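You operate a simulated robot arm through the tools that you are given. There is no shell and no other tool.

You run a simulated robot arm. Do the job below in one go: nothing can be reset, and whatever is moved stays where it is left.

Task
Level the fan stand, then run the fan at 2.
Fine: fan off first; green wheel up to its stop, then centre the bubble with the blue wheel; wait till the streamers stand out.

Only the result counts: the job must be done as asked and must still hold three seconds after the hand-in. Knocking over, shifting, dropping, spilling or breaking anything else fails it.

Robot
A 7-joint arm with a three-finger gripper, fixed in place. Base frame: the origin is at the foot of the arm, x ahead of it, y to its left, z up. Readings come in m, degrees, newtons and seconds.
Its first joint turns from -166.0 to 166.0 degrees. Payload 2.69 kg.
Tool frame: the origin (TCP) lies between the finger pads and is the grasp point; the fingertips stand 0.03 m ahead of it; z points along the fingers, y is the line along which they close. The gripper opens to 0.128 m. The gripper's body begins 0.117 m behind the TCP.
Orientation is that of the tool frame in the base frame, as a unit quaternion [w, x, y, z]. With the fingers straight down and closing along the base's y, the tool's x points along the base's -x, its y along +y and its z along -z.

Tools
- The arm moves only by the tool apply_moves. Its argument "increments" is a list of rows, each a list of 7 numbers: the shift along the base's x, y, z in m, then the turn, a rotation vector about the base's x, y, z in degrees, then the finger opening in m, from 0 to 0.128. In form: [[tx, ty, tz, ax, ay, az, grip], ...]. A call has 1 to 20 rows; each row shifts and turns the commanded pose from where the row before left it. Each row takes 0.2 s and may step no farther than 0.05 m and 8.6 degrees from the row before; otherwise, or with a gripper value out of range, the whole call is refused. Where a pose cannot be reached the arm comes as near as it can. A force on the tool above 60 N (or 10 N above the force at the start of the call, whichever is more), or a blocked arm, ends the call early, and 0.2 s more pass. Each finger halts on what it meets, pressing with about 24 N; the grip force reading is that of the motor and also rises with nothing between the fingers. The clock runs only during rows and for 0.2 s after the last one: add rows that do not move to give the fingers time. The reply holds the time, the measured pose of the TCP, the force on the tool along the base axes, the opening and the grip force, in the units named above and with some noise, with the torque about the TCP (base axes, N m) and any sound that the robot's microphone picked up.
- Cameras (640 x 400 px; columns grow to the right, rows downward): "scene" is fixed at [0.2226, -0.498, 1.4014]; the picture's right is [0.95, -0.30, 0.00], its down [-0.14, -0.44, -0.89] and it looks along [0.26, 0.85, -0.46] (base axes); focal length 362 px, centre (320, 200). "wrist" rides on the gripper at [0.058, 0.054, -0.131] in the tool frame; the picture's right is [-0.68, 0.74, 0.00], its down [-0.62, -0.56, -0.55] and it looks along [-0.40, -0.37, 0.84] (tool axes); focal length 234 px, centre (320, 200). There is no depth. A picture from a camera that has moved, and an enlarged one, comes with that camera's place and axes in the base frame and with its lens. The place of the scene camera against the robot may be out by one fixed shift of up to 0.025 m in any direction.
- get_image(camera): a new picture of that camera. It takes no simulated time.
- slide_trunk(by): slides the trunk up (or, below 0, down) by that many m; the arm rides with it, the base frame stays. It gives what a move gives, with no picture.
- enlarge(camera, box): a new picture of the part [left, top, right, bottom] of that camera's present view, enlarged. It takes no simulated time.
- job_done(): hands the job in; it is judged then, once.

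Places have to be worked out from the pictures, the camera data and where the tool is seen. Open the gripper and draw the arm clear of the work before you hand the job in, unless the task says otherwise.

The tools are called after "Request:" as name(argument=value, ...) on one line, values as JSON. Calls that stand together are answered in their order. apply_moves: Moves the arm, as the interface text tells. Its arguments: {"type":"object","properties":{"increments":{"type":"array"}},"required":["increments"]} The other tools are called the same way: slide_trunk (by) slides the trunk up or down; get_image (camera) takes a picture; enlarge (camera, box) takes an enlarged picture of a part of a camera's view; job_done () hands the job in.

At the start:

```text
time: 0.0
tcp_pos: [0.4865, 0.5196, 0.9449]
tcp_rot: [0.0, 0.0, 1.0, 0.0]
ft_force: [-0.6, 1.0, 0.4]
torque: [0.03, -0.03, 0.0]
opening: 0.1281
finger_force: 0.0
trunk travel left (down, up): [-0.15, 0.2]
```

scene: 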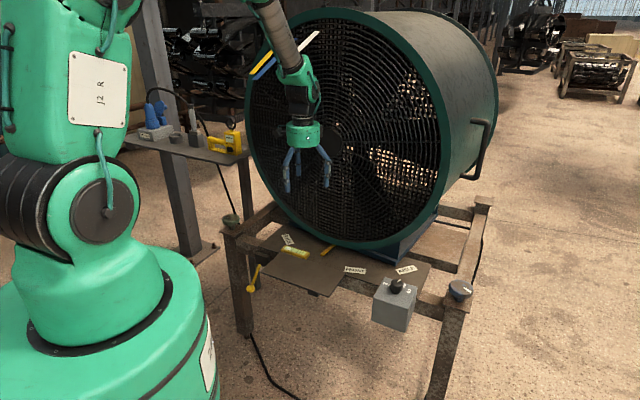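
wrist: 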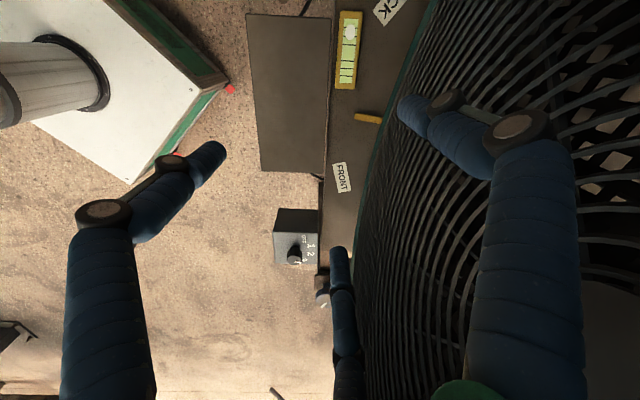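

I start by looking closely at the scene: the fan stand, control box, wheels and the bubble level.

Request:
enlarge(camera="scene", box=[220, 200, 500, 375])

Request:
enlarge(camera="wrist", box=[230, 0, 450, 140])

Request:
enlarge(camera="wrist", box=[230, 150, 400, 320])

Request:
enlarge(camera="scene", box=[360, 250, 500, 340])

Request:
enlarge(camera="scene", box=[120, 80, 300, 300])

```text
2.29 times, centred on (360, 288) of scene
camera zoom: at [0.2226, -0.498, 1.4014], right [0.95, -0.3, 0.0], down [-0.14, -0.44, -0.89], along [0.26, 0.85, -0.46], focal length 828 px, centre (229, 0)
```

zoom: 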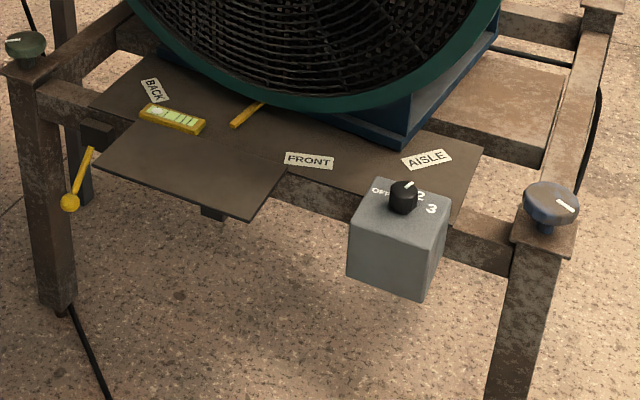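

```text
2.86 times, centred on (340, 70) of wrist
camera zoom: at [0.4273, 0.572, 1.0778], right [0.68, 0.74, 0.0], down [0.62, -0.56, 0.55], along [0.4, -0.37, -0.84], focal length 669 px, centre (263, 571)
```

zoom: 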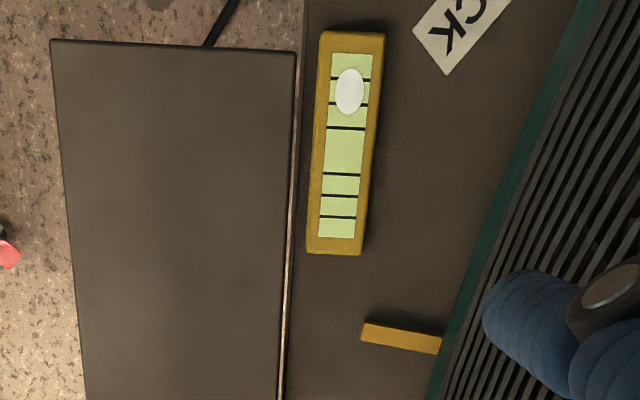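

```text
2.35 times, centred on (315, 235) of wrist
camera zoom: at [0.4273, 0.572, 1.0778], right [0.68, 0.74, 0.0], down [0.62, -0.56, 0.55], along [0.4, -0.37, -0.84], focal length 551 px, centre (332, 118)
```

zoom: 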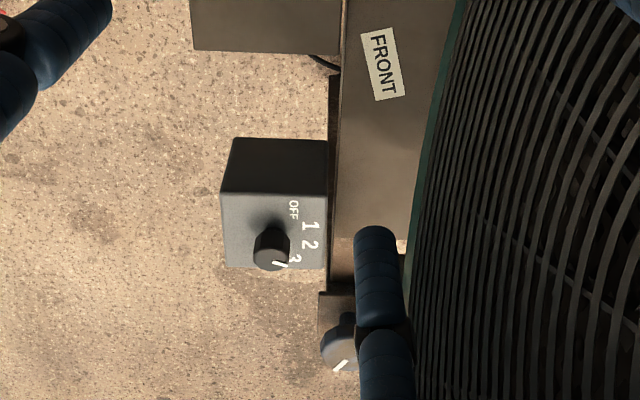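

```text
4.44 times, centred on (430, 295) of scene
camera zoom: at [0.2226, -0.498, 1.4014], right [0.95, -0.3, 0.0], down [-0.14, -0.44, -0.89], along [0.26, 0.85, -0.46], focal length 1610 px, centre (-169, -222)
```

zoom: 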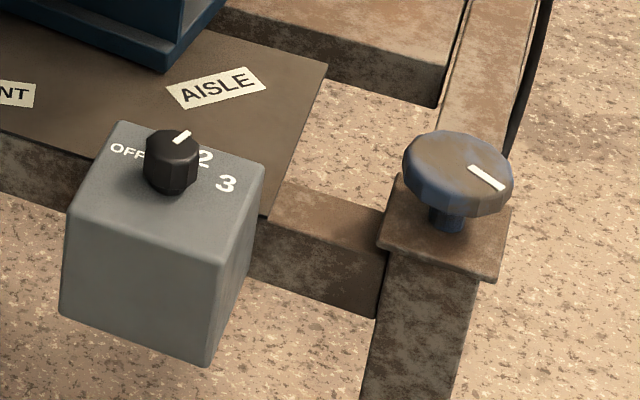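

```text
1.82 times, centred on (210, 190) of scene
camera zoom: at [0.2226, -0.498, 1.4014], right [0.95, -0.3, 0.0], down [-0.14, -0.44, -0.89], along [0.26, 0.85, -0.46], focal length 659 px, centre (520, 218)
```

zoom: 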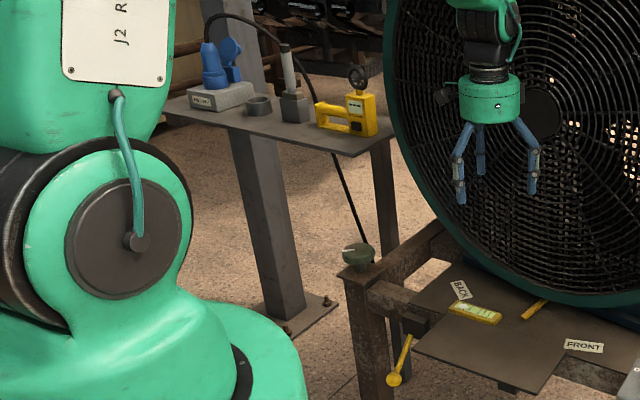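

The knob looks turned on and the bubble is toward the BACK end. I look closer at the fan, streamers, lever and side table.

Request:
enlarge(camera="scene", box=[230, 0, 390, 100])

Request:
enlarge(camera="scene", box=[215, 200, 345, 300])

Request:
enlarge(camera="scene", box=[120, 80, 250, 165])

Request:
enlarge(camera="wrist", box=[260, 190, 350, 310])

Request:
enlarge(camera="scene", box=[370, 270, 420, 310])

```text
4.00 times, centred on (310, 50) of scene
camera zoom: at [0.2226, -0.498, 1.4014], right [0.95, -0.3, 0.0], down [-0.14, -0.44, -0.89], along [0.26, 0.85, -0.46], focal length 1449 px, centre (360, 800)
```

zoom: 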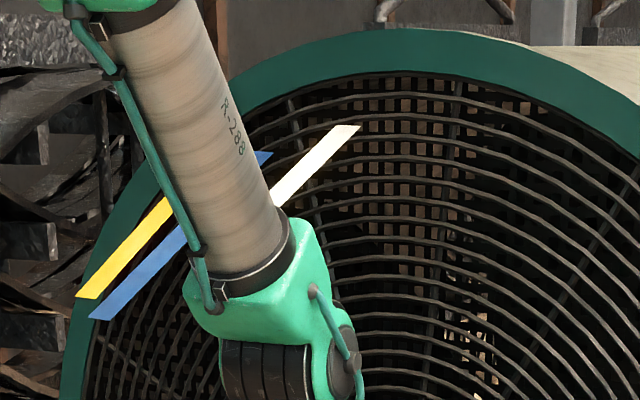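

```text
4.00 times, centred on (280, 250) of scene
camera zoom: at [0.2226, -0.498, 1.4014], right [0.95, -0.3, 0.0], down [-0.14, -0.44, -0.89], along [0.26, 0.85, -0.46], focal length 1449 px, centre (480, 0)
```

zoom: 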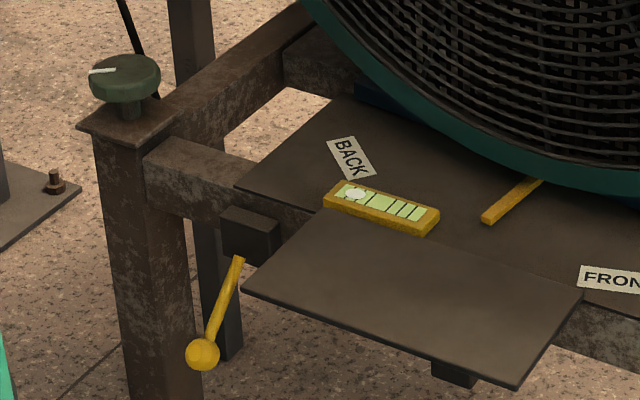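

```text
4.71 times, centred on (185, 122) of scene
camera zoom: at [0.2226, -0.498, 1.4014], right [0.95, -0.3, 0.0], down [-0.14, -0.44, -0.89], along [0.26, 0.85, -0.46], focal length 1705 px, centre (955, 565)
```

zoom: 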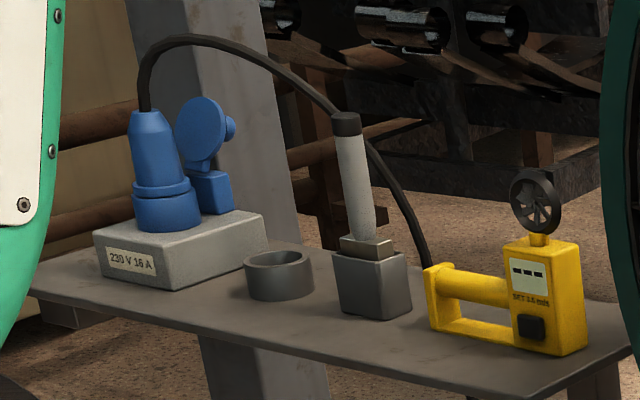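

```text
3.33 times, centred on (305, 250) of wrist
camera zoom: at [0.4273, 0.572, 1.0778], right [0.68, 0.74, 0.0], down [0.62, -0.56, 0.55], along [0.4, -0.37, -0.84], focal length 781 px, centre (370, 33)
```

zoom: 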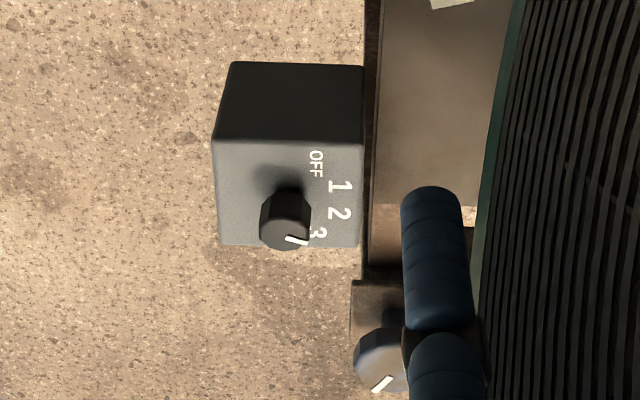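

```text
10.00 times, centred on (395, 290) of scene
camera zoom: at [0.2226, -0.498, 1.4014], right [0.95, -0.3, 0.0], down [-0.14, -0.44, -0.89], along [0.26, 0.85, -0.46], focal length 3622 px, centre (-430, -700)
```

zoom: 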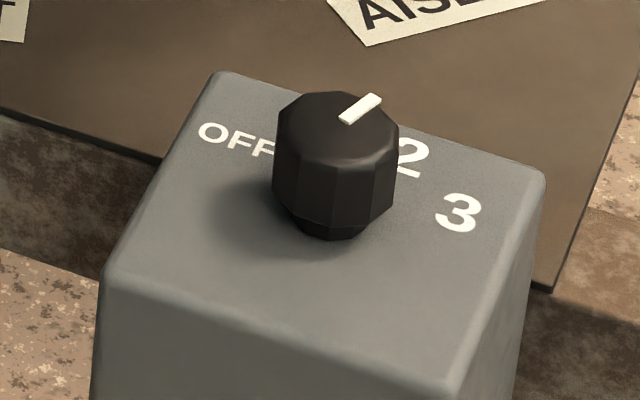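

Triangulating, I put the switch knob near (0.69, 0.25, 0.70), the blue wheel near (0.87, 0.18, 0.68) and the green wheel near (0.25, 0.81, 0.68). The wrist picture shows three fingers, so first I close the gripper in free air to see how the fingers really move.

Request:
apply_moves(increments=[[0, 0, 0, 0, 0, 0, 0.03], [0, 0, 0, 0, 0, 0, 0.03], [0, 0, 0, 0, 0, 0, 0.03], [0, 0, 0, 0, 0, 0, 0.03]])

Request:
get_image(camera="wrist")

Request:
get_image(camera="scene")

```text
time: 1.0
tcp_pos: [0.4863, 0.5202, 0.9464]
tcp_rot: [0.0, 0.0, 1.0, -0.001]
ft_force: [0.7, 0.5, -0.1]
torque: [-0.02, -0.01, 0.0]
opening: 0.0298
finger_force: 0.1
trunk travel left (down, up): [-0.15, 0.2]
```

```text
taken
camera wrist: at [0.4273, 0.572, 1.0778], right [0.68, 0.74, 0.0], down [0.62, -0.56, 0.55], along [0.4, -0.37, -0.84], focal length 234 px, centre (320, 200)
```

wrist: 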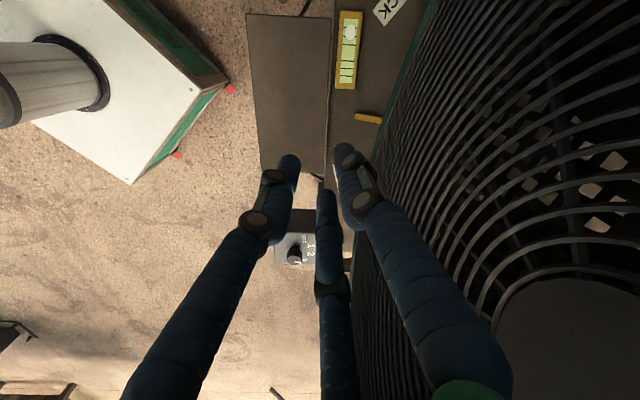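

```text
taken
```

scene: 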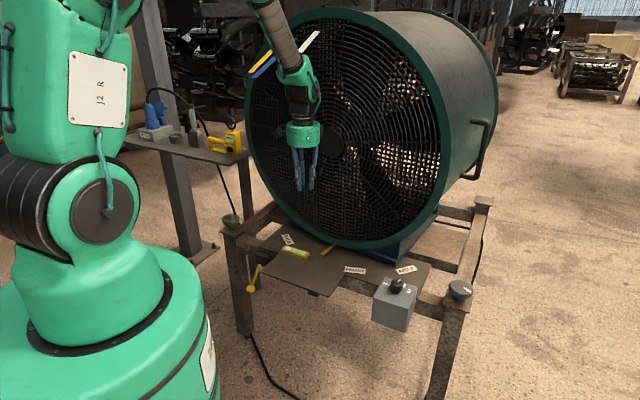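

The gripper is a three-finger one closing on a centre, and the streamers stand out with the fan running. I move above the switch box, staying well in front of the fan face, to look at the knob from above.

Request:
apply_moves(increments=[[0.024, -0.033, -0.01, 0, 0, 0, 0.06], [0.024, -0.033, -0.01, 0, 0, 0, 0.06], [0.024, -0.033, -0.01, 0, 0, 0, 0.06], [0.024, -0.033, -0.01, 0, 0, 0, 0.06], [0.024, -0.033, -0.01, 0, 0, 0, 0.06], [0.024, -0.033, -0.01, 0, 0, 0, 0.06], [0.024, -0.033, -0.01, 0, 0, 0, 0.06], [0.024, -0.033, -0.01, 0, 0, 0, 0.06], [0, 0, 0, 0, 0, 0, 0.06]])

Request:
get_image(camera="wrist")

Request:
get_image(camera="scene")

```text
time: 3.0
tcp_pos: [0.6805, 0.2539, 0.8647]
tcp_rot: [0.0, 0.0, 1.0, 0.0]
ft_force: [0.1, -0.2, 0.6]
torque: [0.02, 0.02, -0.01]
opening: 0.0598
finger_force: 0.1
trunk travel left (down, up): [-0.15, 0.2]
```

```text
taken
camera wrist: at [0.6212, 0.3063, 0.9977], right [0.68, 0.74, 0.0], down [0.62, -0.57, 0.55], along [0.4, -0.37, -0.84], focal length 234 px, centre (320, 200)
```

wrist: 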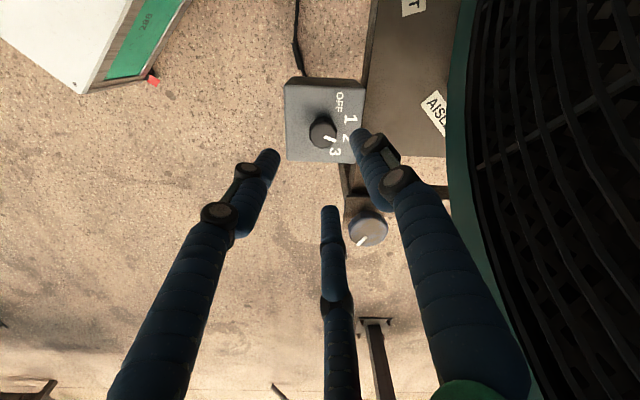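

```text
taken
```

scene: 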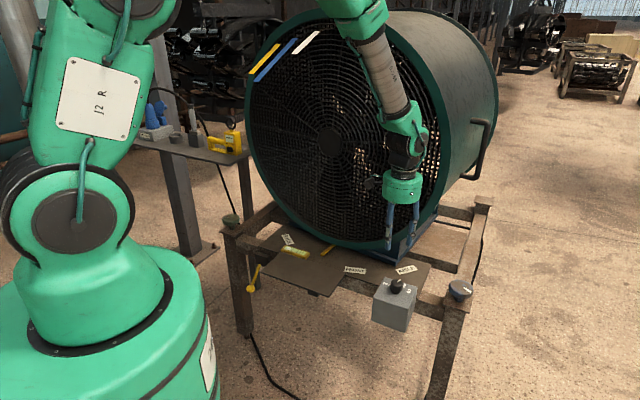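

Request:
enlarge(camera="wrist", box=[270, 70, 390, 170])

Request:
enlarge(camera="wrist", box=[320, 180, 420, 270])

Request:
enlarge(camera="scene", box=[230, 20, 340, 90])

```text
4.00 times, centred on (330, 120) of wrist
camera zoom: at [0.6212, 0.3063, 0.9977], right [0.68, 0.74, 0.0], down [0.62, -0.57, 0.55], along [0.4, -0.37, -0.84], focal length 937 px, centre (280, 520)
```

zoom: 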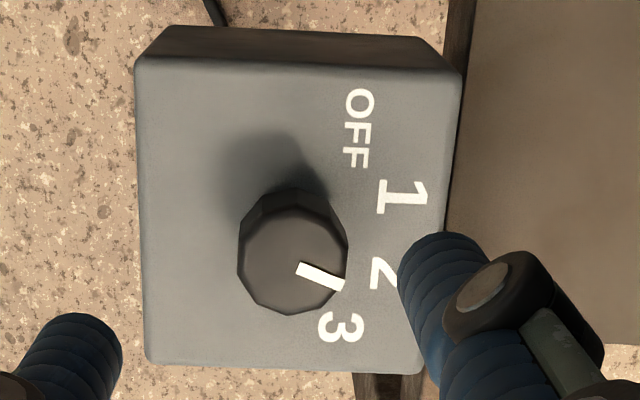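

```text
4.44 times, centred on (370, 225) of wrist
camera zoom: at [0.6212, 0.3063, 0.9977], right [0.68, 0.74, 0.0], down [0.62, -0.57, 0.55], along [0.4, -0.37, -0.84], focal length 1041 px, centre (98, 89)
```

zoom: 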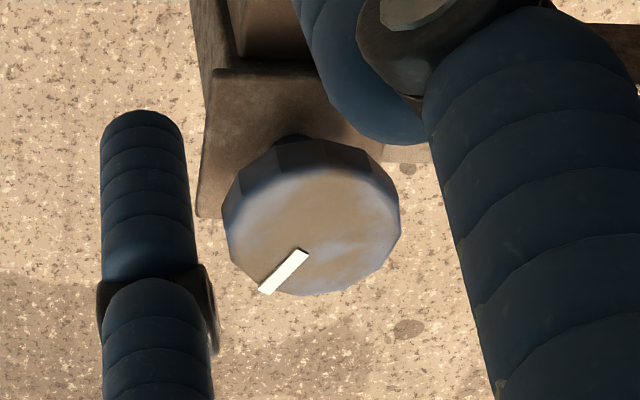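

```text
5.71 times, centred on (285, 55) of scene
camera zoom: at [0.2226, -0.498, 1.4014], right [0.95, -0.3, 0.0], down [-0.14, -0.44, -0.89], along [0.26, 0.85, -0.46], focal length 2070 px, centre (520, 1029)
```

zoom: 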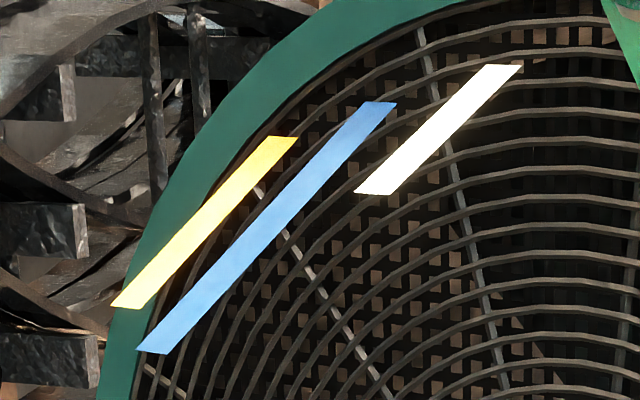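

The knob's pointer lies at about 24° from base x, right on the "2" mark (OFF at ~104°, 1 at ~63°, 3 at ~-17°), so the fan is running at 2. I lower to just above the knob (top about z 0.709) with the fingers open and check the alignment.

Request:
apply_moves(increments=[[0.0075, -0.004, -0.02, 0, 0, 0, 0.075], [0, 0, -0.03, 0, 0, 0, 0.075], [0, 0, -0.03, 0, 0, 0, 0.075], [0, 0, -0.02, 0, 0, 0, 0.075], [0, 0, 0, 0, 0, 0, 0.075]])

Request:
get_image(camera="wrist")

Request:
enlarge(camera="scene", box=[350, 200, 450, 340])

```text
time: 4.2
tcp_pos: [0.687, 0.2526, 0.7645]
tcp_rot: [0.001, -0.001, 1.0, -0.001]
ft_force: [0.1, 0.4, -0.1]
torque: [-0.02, 0.01, 0.01]
opening: 0.0751
finger_force: 0.1
trunk travel left (down, up): [-0.15, 0.2]
```

```text
taken
camera wrist: at [0.6276, 0.3049, 0.8968], right [0.68, 0.74, 0.0], down [0.62, -0.56, 0.55], along [0.4, -0.37, -0.84], focal length 234 px, centre (320, 200)
```

wrist: 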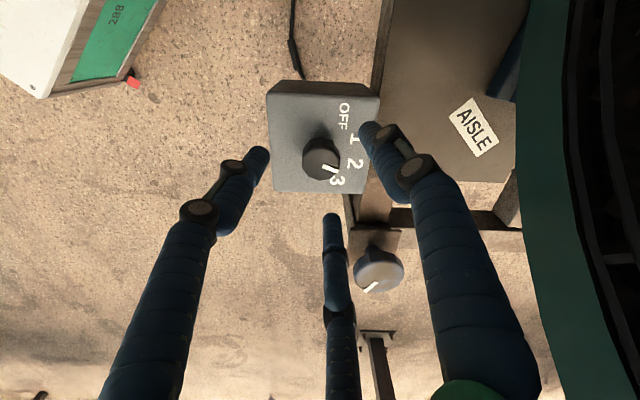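

```text
2.86 times, centred on (400, 270) of scene
camera zoom: at [0.2226, -0.498, 1.4014], right [0.95, -0.3, 0.0], down [-0.14, -0.44, -0.89], along [0.26, 0.85, -0.46], focal length 1035 px, centre (91, 0)
```

zoom: 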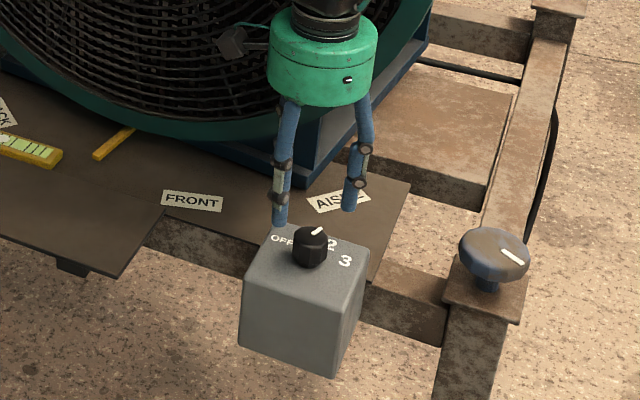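

Request:
enlarge(camera="wrist", box=[260, 80, 400, 200])

```text
3.33 times, centred on (330, 140) of wrist
camera zoom: at [0.6276, 0.3049, 0.8968], right [0.68, 0.74, 0.0], down [0.62, -0.56, 0.55], along [0.4, -0.37, -0.84], focal length 781 px, centre (287, 400)
```

zoom: 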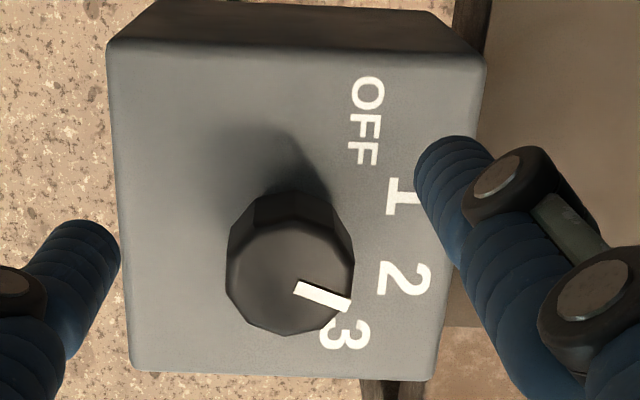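

The knob top centre works out at about (0.689, 0.249), so I shift slightly and go down so the fingertips straddle its upper part, then close gently.

Request:
apply_moves(increments=[[0.002, -0.003, -0.01, 0, 0, 0, 0.075], [0, 0, -0.015, 0, 0, 0, 0.075], [0, 0, -0.015, 0, 0, 0, 0.075], [0, 0, 0, 0, 0, 0, 0.075]])

Request:
get_image(camera="wrist")

Request:
enlarge(camera="scene", box=[350, 220, 450, 340])

```text
time: 5.2
tcp_pos: [0.689, 0.248, 0.7243]
tcp_rot: [0.001, 0.0, 1.0, 0.0]
ft_force: [0.3, -0.5, 0.5]
torque: [0.0, 0.04, 0.03]
opening: 0.075
finger_force: 0.0
trunk travel left (down, up): [-0.15, 0.2]
```

```text
taken
camera wrist: at [0.629, 0.301, 0.8574], right [0.68, 0.74, 0.0], down [0.62, -0.57, 0.55], along [0.4, -0.37, -0.84], focal length 234 px, centre (320, 200)
```

wrist: 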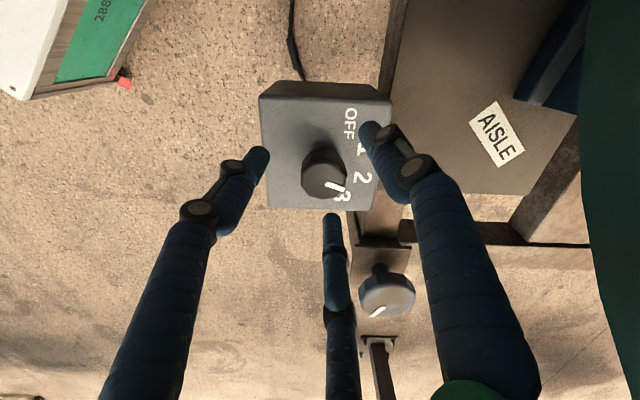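

```text
3.33 times, centred on (400, 280) of scene
camera zoom: at [0.2226, -0.498, 1.4014], right [0.95, -0.3, 0.0], down [-0.14, -0.44, -0.89], along [0.26, 0.85, -0.46], focal length 1208 px, centre (53, -67)
```

zoom: 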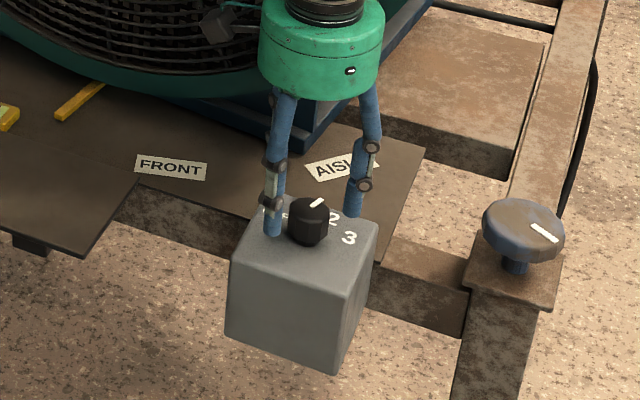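

The knob sits centred between the three fingers. I close on it.

Request:
apply_moves(increments=[[0, 0, 0, 0, 0, 0, 0.02], [0, 0, 0, 0, 0, 0, 0.02], [0, 0, 0, 0, 0, 0, 0.02]])

Request:
get_image(camera="wrist")

```text
time: 6.0
tcp_pos: [0.6892, 0.2475, 0.7241]
tcp_rot: [-0.001, 0.0, 1.0, 0.0]
ft_force: [0.1, -0.2, 0.6]
torque: [-0.01, -0.01, 0.04]
opening: 0.0199
finger_force: 0.0
trunk travel left (down, up): [-0.15, 0.2]
```

```text
taken
camera wrist: at [0.6288, 0.301, 0.8575], right [0.68, 0.74, 0.0], down [0.62, -0.56, 0.55], along [0.4, -0.37, -0.84], focal length 234 px, centre (320, 200)
```

wrist: 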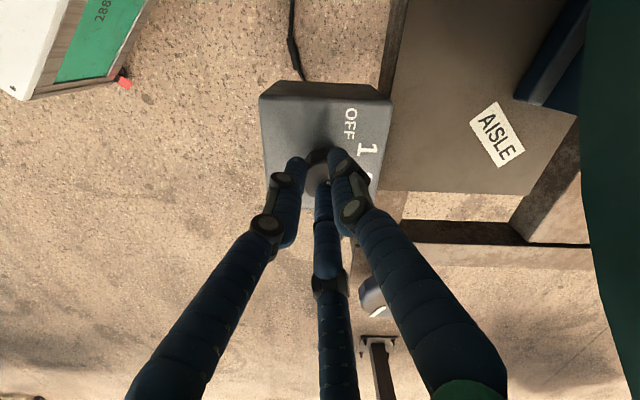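

The opening reached 0.02 m with no force, so the fingers closed above or without touching the knob. I look closer.

Request:
enlarge(camera="wrist", box=[260, 100, 400, 220])

Request:
enlarge(camera="scene", box=[360, 230, 440, 310])

```text
3.33 times, centred on (330, 160) of wrist
camera zoom: at [0.6288, 0.301, 0.8575], right [0.68, 0.74, 0.0], down [0.62, -0.56, 0.55], along [0.4, -0.37, -0.84], focal length 781 px, centre (287, 333)
```

zoom: 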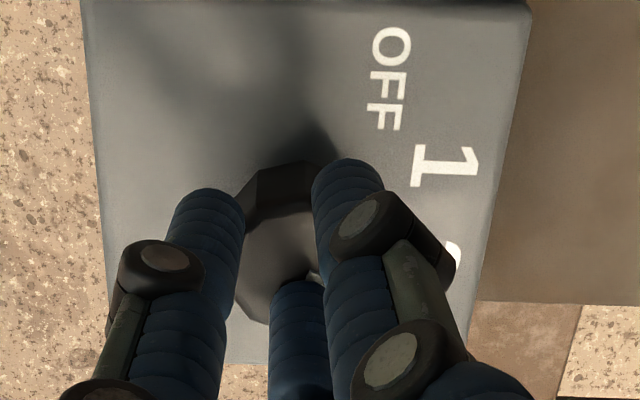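

```text
5.00 times, centred on (400, 270) of scene
camera zoom: at [0.2226, -0.498, 1.4014], right [0.95, -0.3, 0.0], down [-0.14, -0.44, -0.89], along [0.26, 0.85, -0.46], focal length 1811 px, centre (-80, -150)
```

zoom: 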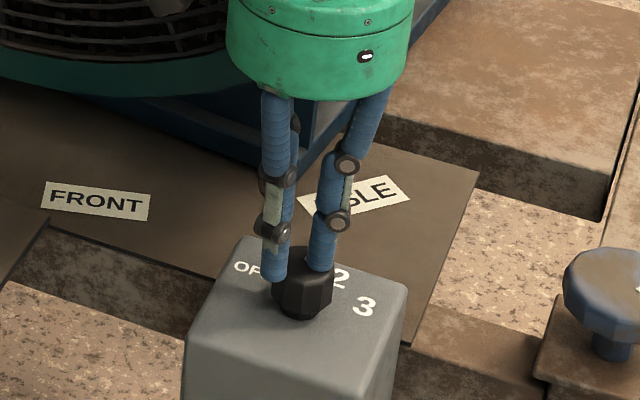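

The visible fingertips seem to end only slightly below the knob's top. I open, go 8 mm lower (box top estimated near z 0.68 or less), and close again.

Request:
apply_moves(increments=[[0, 0, 0, 0, 0, 0, 0.07], [0, 0, 0, 0, 0, 0, 0.07], [0.001, 0, -0.004, 0, 0, 0, 0.07], [0, 0, -0.004, 0, 0, 0, 0.07], [0, 0, 0, 0, 0, 0, 0.07]])

Request:
enlarge(camera="wrist", box=[240, 80, 400, 220])

Request:
enlarge(camera="scene", box=[360, 230, 440, 310])

```text
time: 7.2
tcp_pos: [0.6884, 0.2479, 0.7176]
tcp_rot: [0.0, -0.001, 1.0, 0.0]
ft_force: [0.2, 0.7, 0.0]
torque: [0.0, -0.01, 0.0]
opening: 0.0699
finger_force: 0.0
trunk travel left (down, up): [-0.15, 0.2]
```

```text
2.86 times, centred on (320, 150) of wrist
camera zoom: at [0.6298, 0.301, 0.8494], right [0.68, 0.74, 0.0], down [0.62, -0.56, 0.55], along [0.4, -0.37, -0.84], focal length 669 px, centre (320, 343)
```

zoom: 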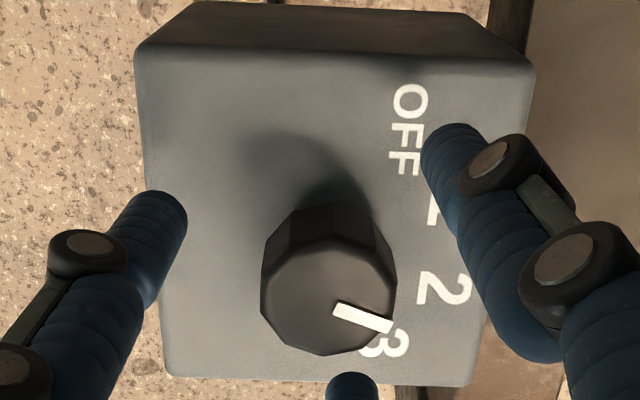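

```text
5.00 times, centred on (400, 270) of scene
camera zoom: at [0.2226, -0.498, 1.4014], right [0.95, -0.3, 0.0], down [-0.14, -0.44, -0.89], along [0.26, 0.85, -0.46], focal length 1811 px, centre (-80, -150)
```

zoom: 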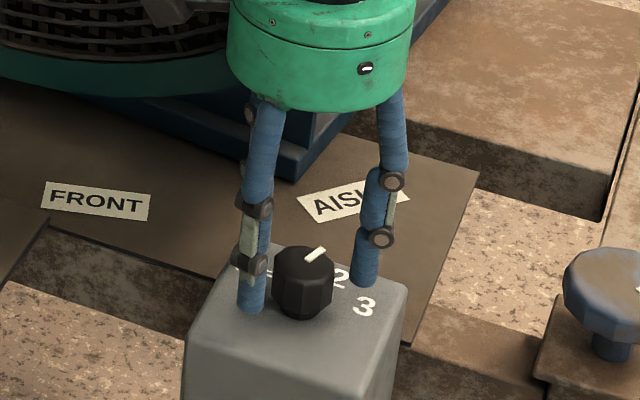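

The knob top now triangulates to about z 0.703 and is centred between the fingers, with the tips well below its top. I close again.

Request:
apply_moves(increments=[[0, 0, 0, 0, 0, 0, 0.04], [0, 0, 0, 0, 0, 0, 0.02], [0, 0, 0, 0, 0, 0, 0.02], [0, 0, 0, 0, 0, 0, 0.02]])

Request:
enlarge(camera="wrist", box=[240, 80, 400, 220])

Request:
enlarge(camera="scene", box=[360, 230, 440, 310])

```text
time: 8.2
tcp_pos: [0.6918, 0.2491, 0.7184]
tcp_rot: [0.002, 0.0, 1.0, 0.001]
ft_force: [38.5, -16.3, 5.4]
torque: [-0.87, -1.08, 0.09]
opening: 0.0472
finger_force: 20.7
trunk travel left (down, up): [-0.15, 0.2]
```

```text
2.86 times, centred on (320, 150) of wrist
camera zoom: at [0.6324, 0.3008, 0.8509], right [0.68, 0.74, 0.0], down [0.61, -0.57, 0.55], along [0.41, -0.37, -0.84], focal length 669 px, centre (320, 343)
```

zoom: 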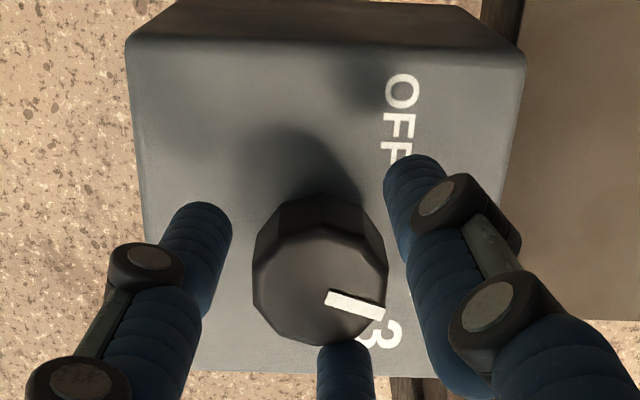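

```text
5.00 times, centred on (400, 270) of scene
camera zoom: at [0.2226, -0.498, 1.4014], right [0.95, -0.3, 0.0], down [-0.14, -0.44, -0.89], along [0.26, 0.85, -0.46], focal length 1811 px, centre (-80, -150)
```

zoom: 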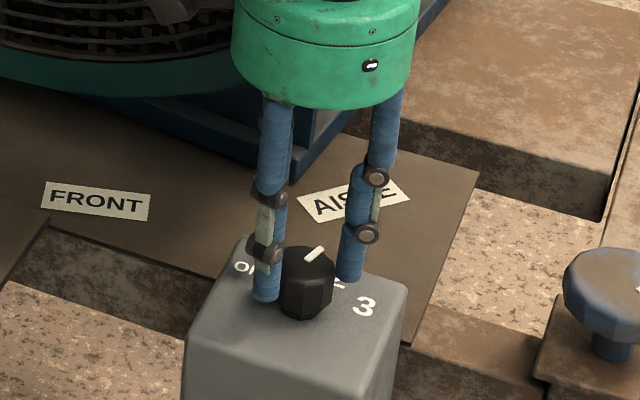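

The fingers now meet the knob, but off-centre: the force pushes the tool toward +x, -y, so the knob's axis lies a few mm that way. I let the gripper follow that force in small steps so it centres itself.

Request:
apply_moves(increments=[[0.001, -0.0006, 0, 0, 0, 0, 0.02], [0.001, -0.0006, 0, 0, 0, 0, 0.02], [0.001, -0.0006, 0, 0, 0, 0, 0.02], [0.001, -0.0006, 0, 0, 0, 0, 0.02], [0, 0, 0, 0, 0, 0, 0.02]])

Request:
enlarge(camera="wrist", box=[240, 80, 400, 220])

```text
time: 9.4
tcp_pos: [0.6934, 0.2461, 0.7186]
tcp_rot: [0.0, 0.0, 1.0, 0.0]
ft_force: [30.1, -18.8, 11.9]
torque: [-0.71, -1.02, -0.01]
opening: 0.0434
finger_force: 17.5
trunk travel left (down, up): [-0.15, 0.2]
```

```text
2.86 times, centred on (320, 150) of wrist
camera zoom: at [0.6341, 0.2987, 0.8494], right [0.68, 0.74, 0.0], down [0.62, -0.57, 0.55], along [0.4, -0.37, -0.84], focal length 669 px, centre (320, 343)
```

zoom: 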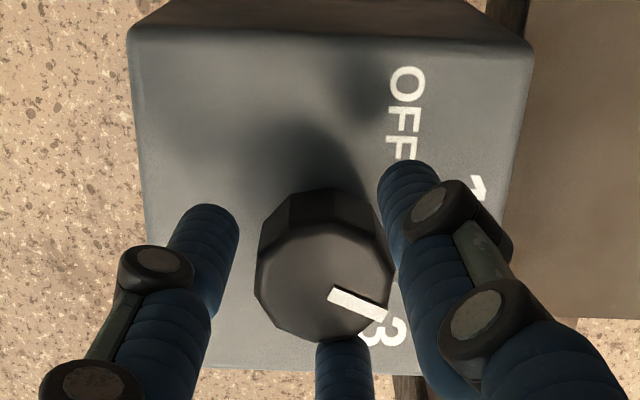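

Force is easing and the opening shrinking (0.047 to 0.043), so I keep following in the same direction.

Request:
apply_moves(increments=[[0.001, -0.0006, 0, 0, 0, 0, 0.02], [0.001, -0.0006, 0, 0, 0, 0, 0.02], [0.001, -0.0006, 0, 0, 0, 0, 0.02], [0, 0, 0, 0, 0, 0, 0.02]])

Request:
enlarge(camera="wrist", box=[240, 80, 400, 220])

```text
time: 10.4
tcp_pos: [0.6964, 0.2453, 0.7164]
tcp_rot: [-0.001, -0.001, 1.0, 0.0]
ft_force: [20.2, -6.4, 3.1]
torque: [-0.11, -0.58, 0.0]
opening: 0.0363
finger_force: 44.9
trunk travel left (down, up): [-0.15, 0.2]
```

```text
2.86 times, centred on (320, 150) of wrist
camera zoom: at [0.6374, 0.2971, 0.8492], right [0.68, 0.74, 0.0], down [0.62, -0.57, 0.55], along [0.4, -0.37, -0.84], focal length 669 px, centre (320, 343)
```

zoom: 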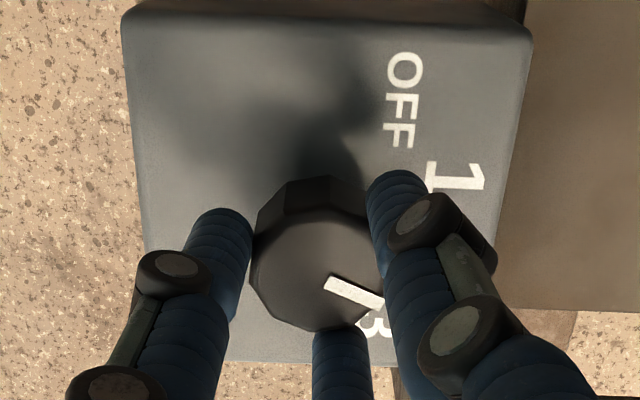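

The grip now has all three fingers on the knob at opening 0.036. I check the depth of the grip in the scene view before turning.

Request:
enlarge(camera="scene", box=[375, 250, 425, 300])

```text
8.00 times, centred on (400, 275) of scene
camera zoom: at [0.2226, -0.498, 1.4014], right [0.95, -0.3, 0.0], down [-0.14, -0.44, -0.89], along [0.26, 0.85, -0.46], focal length 2898 px, centre (-320, -400)
```

zoom: 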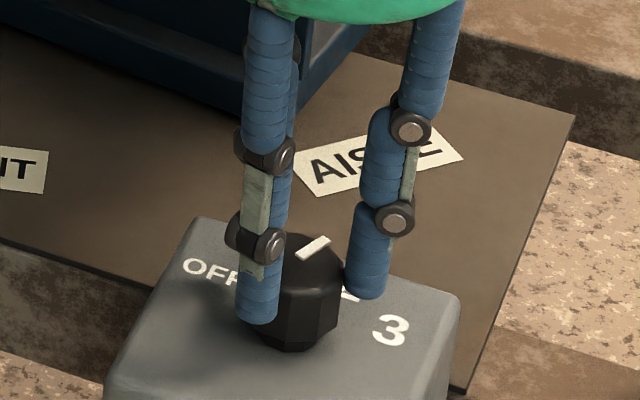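

The fingers reach about mid-height of the knob, good enough. I ease 1 mm more toward +x and start turning counter-clockwise toward OFF.

Request:
apply_moves(increments=[[0.001, 0, 0, 0, 0, 0, 0.02], [0, 0, 0, 0, 0, 6, 0.02], [0, 0, 0, 0, 0, 7, 0.02], [0, 0, 0, 0, 0, 7, 0.02], [0, 0, 0, 0, 0, 0, 0.02]])

Request:
enlarge(camera="scene", box=[375, 250, 425, 300])

Request:
enlarge(camera="wrist", box=[240, 80, 400, 220])

```text
time: 11.6
tcp_pos: [0.6967, 0.2449, 0.7157]
tcp_rot: [-0.001, -0.175, 0.984, 0.0]
ft_force: [8.1, 6.0, -1.3]
torque: [0.27, 0.04, 0.02]
opening: 0.0361
finger_force: 45.1
trunk travel left (down, up): [-0.15, 0.2]
```

```text
8.00 times, centred on (400, 275) of scene
camera zoom: at [0.2226, -0.498, 1.4014], right [0.95, -0.3, 0.0], down [-0.14, -0.44, -0.89], along [0.26, 0.85, -0.46], focal length 2898 px, centre (-320, -400)
```

zoom: 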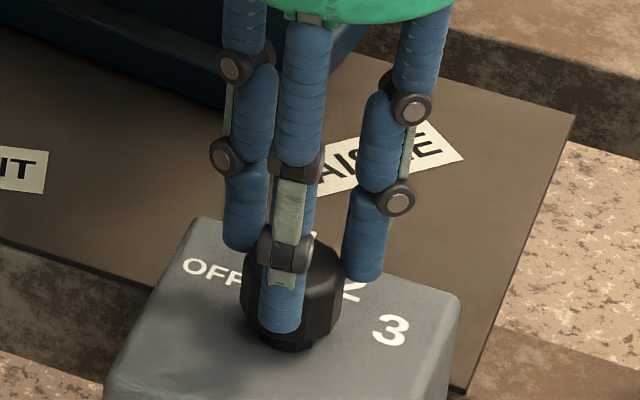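

```text
2.86 times, centred on (320, 150) of wrist
camera zoom: at [0.6227, 0.2738, 0.8492], right [0.38, 0.92, 0.0], down [0.77, -0.32, 0.55], along [0.51, -0.21, -0.84], focal length 669 px, centre (320, 343)
```

zoom: 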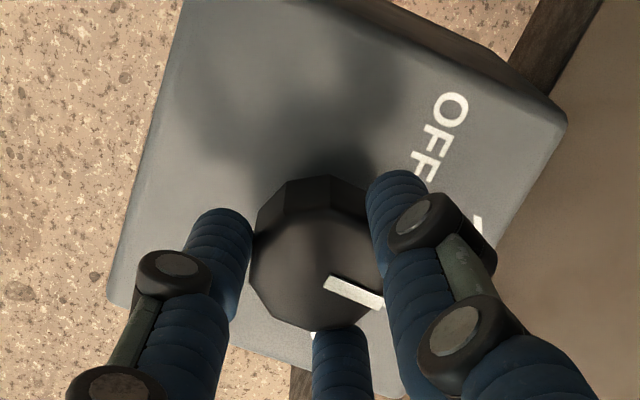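

The knob turns with the gripper (20° so far, low torque). I continue the remaining ~60° to OFF.

Request:
apply_moves(increments=[[0, 0, 0, 0, 0, 7.5, 0.02], [0, 0, 0, 0, 0, 7.5, 0.02], [0, 0, 0, 0, 0, 7.5, 0.02], [0, 0, 0, 0, 0, 7.5, 0.02], [0, 0, 0, 0, 0, 7.5, 0.02], [0, 0, 0, 0, 0, 7.5, 0.02], [0, 0, 0, 0, 0, 7.5, 0.02], [0, 0, 0, 0, 0, 7.5, 0.02], [0, 0, 0, 0, 0, 0, 0.02]])

Request:
enlarge(camera="scene", box=[375, 250, 425, 300])

Request:
enlarge(camera="wrist", box=[240, 80, 400, 220])

```text
time: 13.6
tcp_pos: [0.6974, 0.2457, 0.7159]
tcp_rot: [-0.001, -0.644, 0.765, 0.0]
ft_force: [-5.0, 17.7, -12.8]
torque: [0.54, 0.0, 0.0]
opening: 0.036
finger_force: 45.1
trunk travel left (down, up): [-0.15, 0.2]
```

```text
8.00 times, centred on (400, 275) of scene
camera zoom: at [0.2226, -0.498, 1.4014], right [0.95, -0.3, 0.0], down [-0.14, -0.44, -0.89], along [0.26, 0.85, -0.46], focal length 2898 px, centre (-320, -400)
```

zoom: 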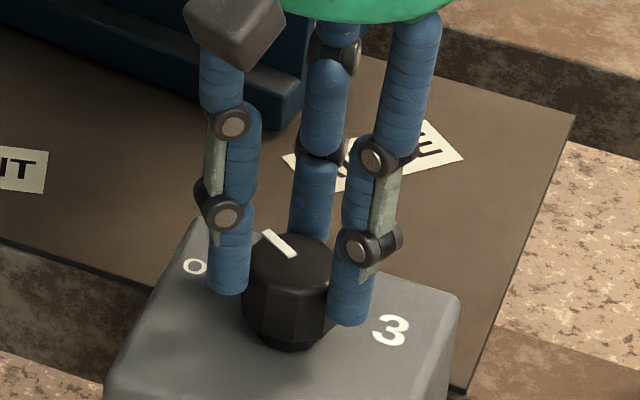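

```text
2.86 times, centred on (320, 150) of wrist
camera zoom: at [0.6332, 0.1952, 0.8493], right [-0.61, 0.79, 0.0], down [0.66, 0.51, 0.55], along [0.43, 0.33, -0.84], focal length 669 px, centre (320, 343)
```

zoom: 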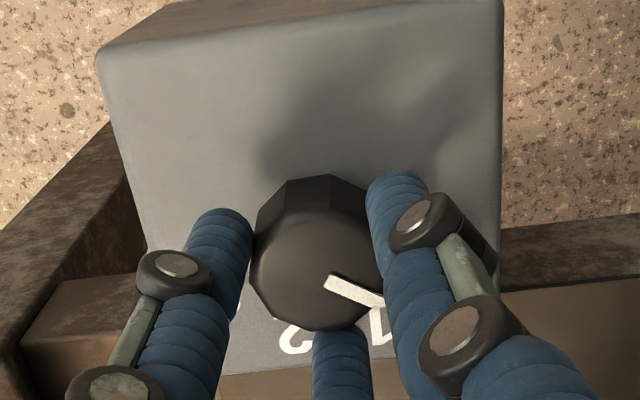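

The pointer now aims at OFF (turned 80°). I release, rise and check the pointer and streamers.

Request:
apply_moves(increments=[[0, 0, 0, 0, 0, 0, 0.07], [0, 0, 0, 0, 0, 0, 0.07], [0, 0, 0.02, 0, 0, 0, 0.07], [0, 0, 0.03, 0, 0, 0, 0.07], [0, 0, 0.04, 0, 0, 0, 0.07], [0, 0, 0.04, 0, 0, 0, 0.07]])

Request:
get_image(camera="scene")

Request:
enlarge(camera="scene", box=[375, 250, 425, 300])

Request:
get_image(camera="wrist")

```text
time: 15.0
tcp_pos: [0.6948, 0.243, 0.8473]
tcp_rot: [0.0, -0.643, 0.766, 0.001]
ft_force: [0.6, 0.7, -1.2]
torque: [-0.03, -0.02, 0.02]
opening: 0.0702
finger_force: 0.0
trunk travel left (down, up): [-0.15, 0.2]
```

```text
taken
```

scene: 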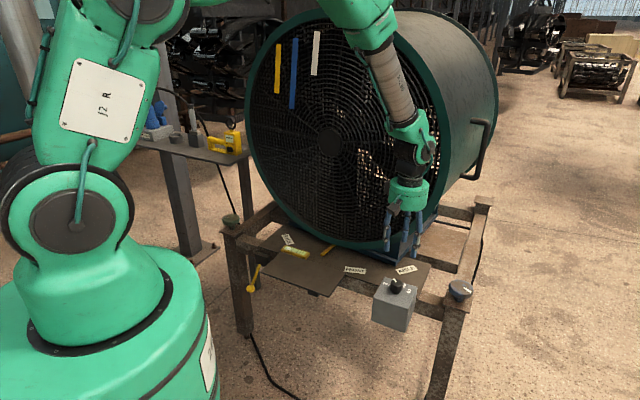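

```text
8.00 times, centred on (400, 275) of scene
camera zoom: at [0.2226, -0.498, 1.4014], right [0.95, -0.3, 0.0], down [-0.14, -0.44, -0.89], along [0.26, 0.85, -0.46], focal length 2898 px, centre (-320, -400)
```

zoom: 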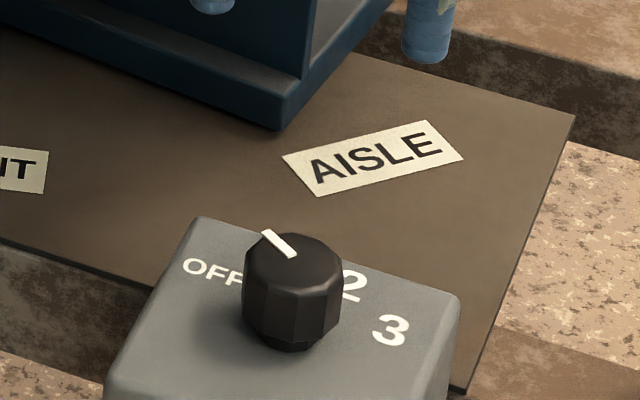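

```text
taken
camera wrist: at [0.632, 0.194, 0.9795], right [-0.61, 0.79, 0.0], down [0.66, 0.51, 0.55], along [0.43, 0.33, -0.84], focal length 234 px, centre (320, 200)
```

wrist: 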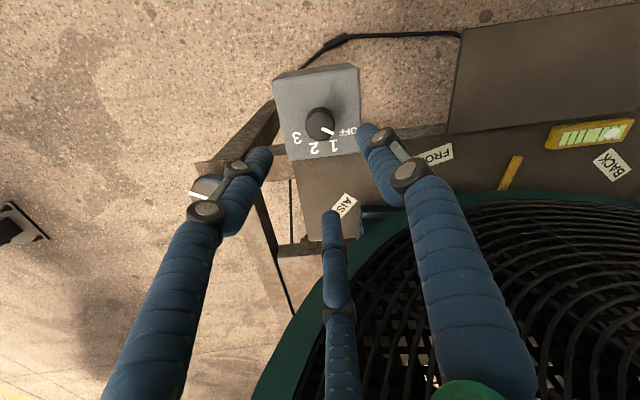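

The streamers hang down now, so the fan is off. I verify the pointer and look at the blue wheel and level from here.

Request:
enlarge(camera="wrist", box=[260, 50, 380, 170])

Request:
enlarge(camera="wrist", box=[500, 90, 640, 200])

Request:
enlarge(camera="scene", box=[270, 230, 330, 270])

```text
3.33 times, centred on (320, 110) of wrist
camera zoom: at [0.632, 0.194, 0.9795], right [-0.61, 0.79, 0.0], down [0.66, 0.51, 0.55], along [0.43, 0.33, -0.84], focal length 781 px, centre (320, 500)
```

zoom: 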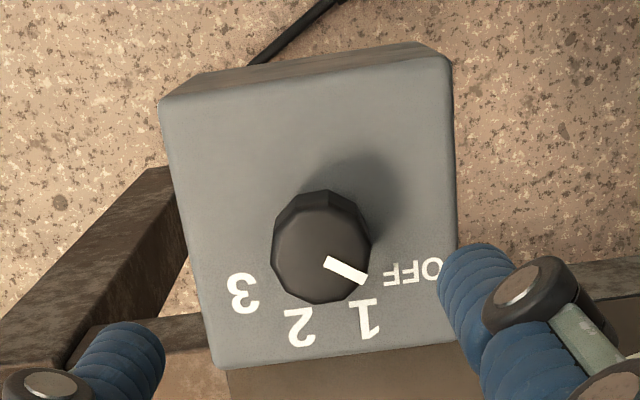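

```text
3.64 times, centred on (570, 145) of wrist
camera zoom: at [0.632, 0.194, 0.9795], right [-0.61, 0.79, 0.0], down [0.66, 0.51, 0.55], along [0.43, 0.33, -0.84], focal length 852 px, centre (-589, 400)
```

zoom: 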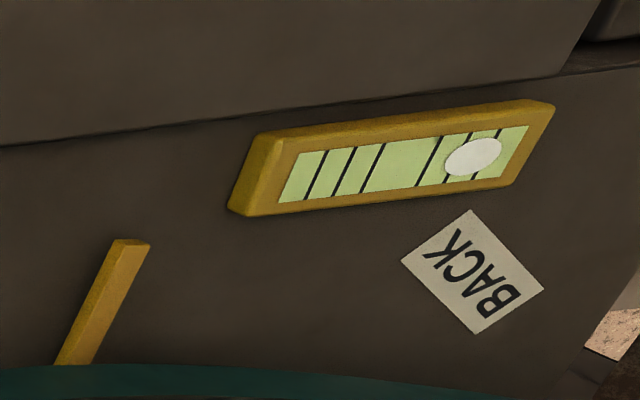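

```text
10.00 times, centred on (300, 250) of scene
camera zoom: at [0.2226, -0.498, 1.4014], right [0.95, -0.3, 0.0], down [-0.14, -0.44, -0.89], along [0.26, 0.85, -0.46], focal length 3622 px, centre (520, -300)
```

zoom: 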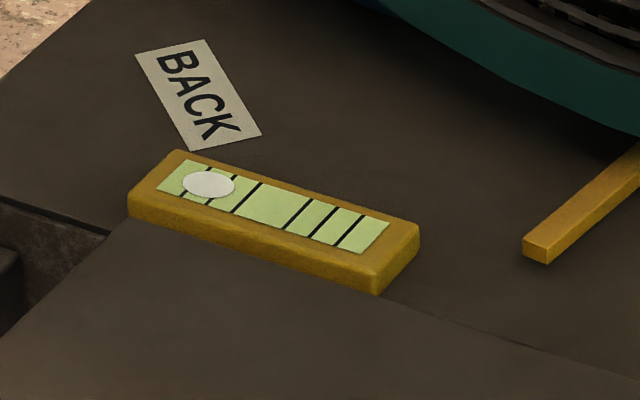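

The pointer sits at OFF, and from the scene camera I can read the bubble well: it lies near the green-wheel (BACK) end, centre being the wide gap between the inner lines. I carry the hand over to the green wheel, keeping in front of the fan.

Request:
apply_moves(increments=[[-0.03, 0.026, 0.013, 0, 0, 0, 0.07], [-0.03, 0.026, 0.013, 0, 0, 0, 0.07], [-0.03, 0.026, 0.013, 0, 0, 0, 0.07], [-0.03, 0.026, 0.013, 0, 0, 0, 0.07], [-0.03, 0.026, 0.013, 0, 0, 0, 0.07], [-0.03, 0.026, 0.013, 0, 0, 0, 0.07], [-0.03, 0.026, 0.013, 0, 0, 0, 0.07], [-0.035, 0.026, 0.013, 0, 0, 0, 0.07], [-0.028, 0.036, -0.004, 0, 0, 0, 0.09], [-0.028, 0.036, -0.004, 0, 0, 0, 0.09], [-0.028, 0.036, -0.004, 0, 0, 0, 0.09], [-0.028, 0.036, -0.004, 0, 0, 0, 0.09], [-0.028, 0.036, -0.004, 0, 0, 0, 0.09], [-0.028, 0.036, -0.004, 0, 0, 0, 0.09], [-0.028, 0.036, -0.004, 0, 0, 0, 0.09], [0, 0, 0, 0, 0, 0, 0.09]])

Request:
get_image(camera="wrist")

Request:
get_image(camera="scene")

```text
time: 18.4
tcp_pos: [0.2534, 0.7041, 0.9221]
tcp_rot: [-0.001, -0.643, 0.766, 0.0]
ft_force: [-0.9, 0.4, -0.2]
torque: [-0.05, -0.02, -0.02]
opening: 0.09
finger_force: 0.1
trunk travel left (down, up): [-0.15, 0.2]
```

```text
taken
camera wrist: at [0.1914, 0.6545, 1.0537], right [-0.61, 0.79, 0.0], down [0.66, 0.51, 0.55], along [0.44, 0.33, -0.84], focal length 234 px, centre (320, 200)
```

wrist: 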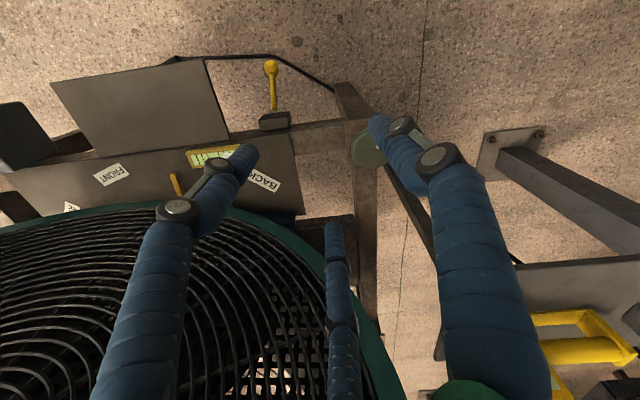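

```text
taken
```

scene: 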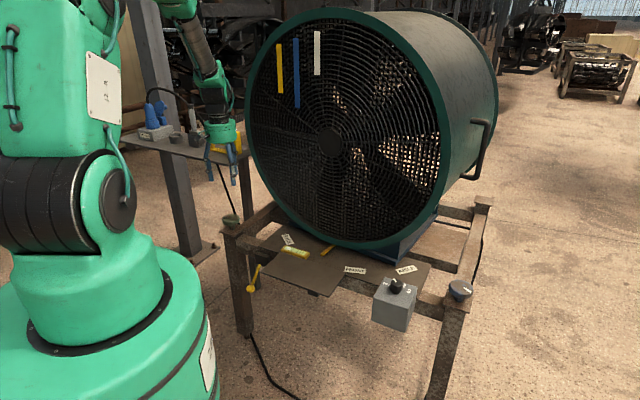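

Request:
enlarge(camera="wrist", box=[240, 50, 440, 200])

Request:
enlarge(camera="scene", box=[205, 195, 285, 300])

```text
2.67 times, centred on (340, 125) of wrist
camera zoom: at [0.1914, 0.6545, 1.0537], right [-0.61, 0.79, 0.0], down [0.66, 0.51, 0.55], along [0.44, 0.33, -0.84], focal length 624 px, centre (267, 400)
```

zoom: 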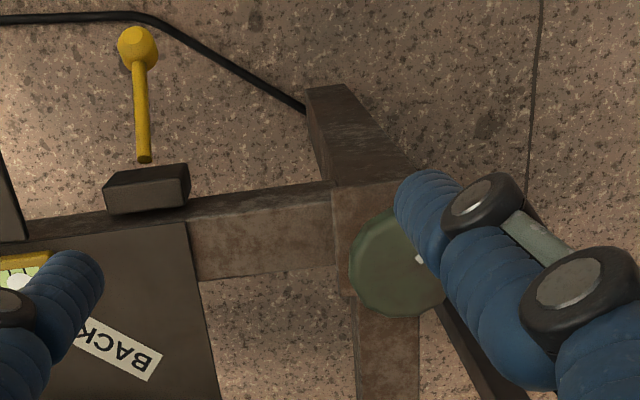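

```text
3.81 times, centred on (245, 248) of scene
camera zoom: at [0.2226, -0.498, 1.4014], right [0.95, -0.3, 0.0], down [-0.14, -0.44, -0.89], along [0.26, 0.85, -0.46], focal length 1380 px, centre (606, 19)
```

zoom: 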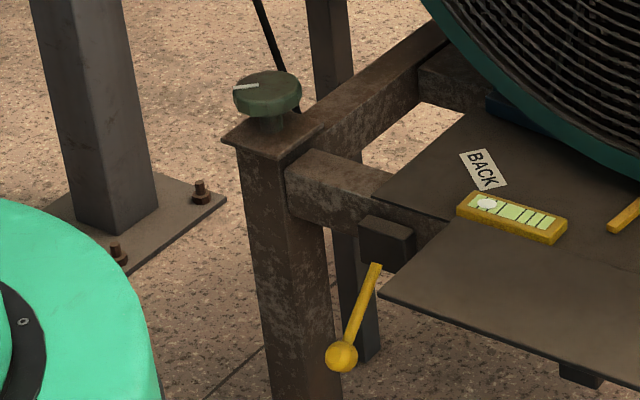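

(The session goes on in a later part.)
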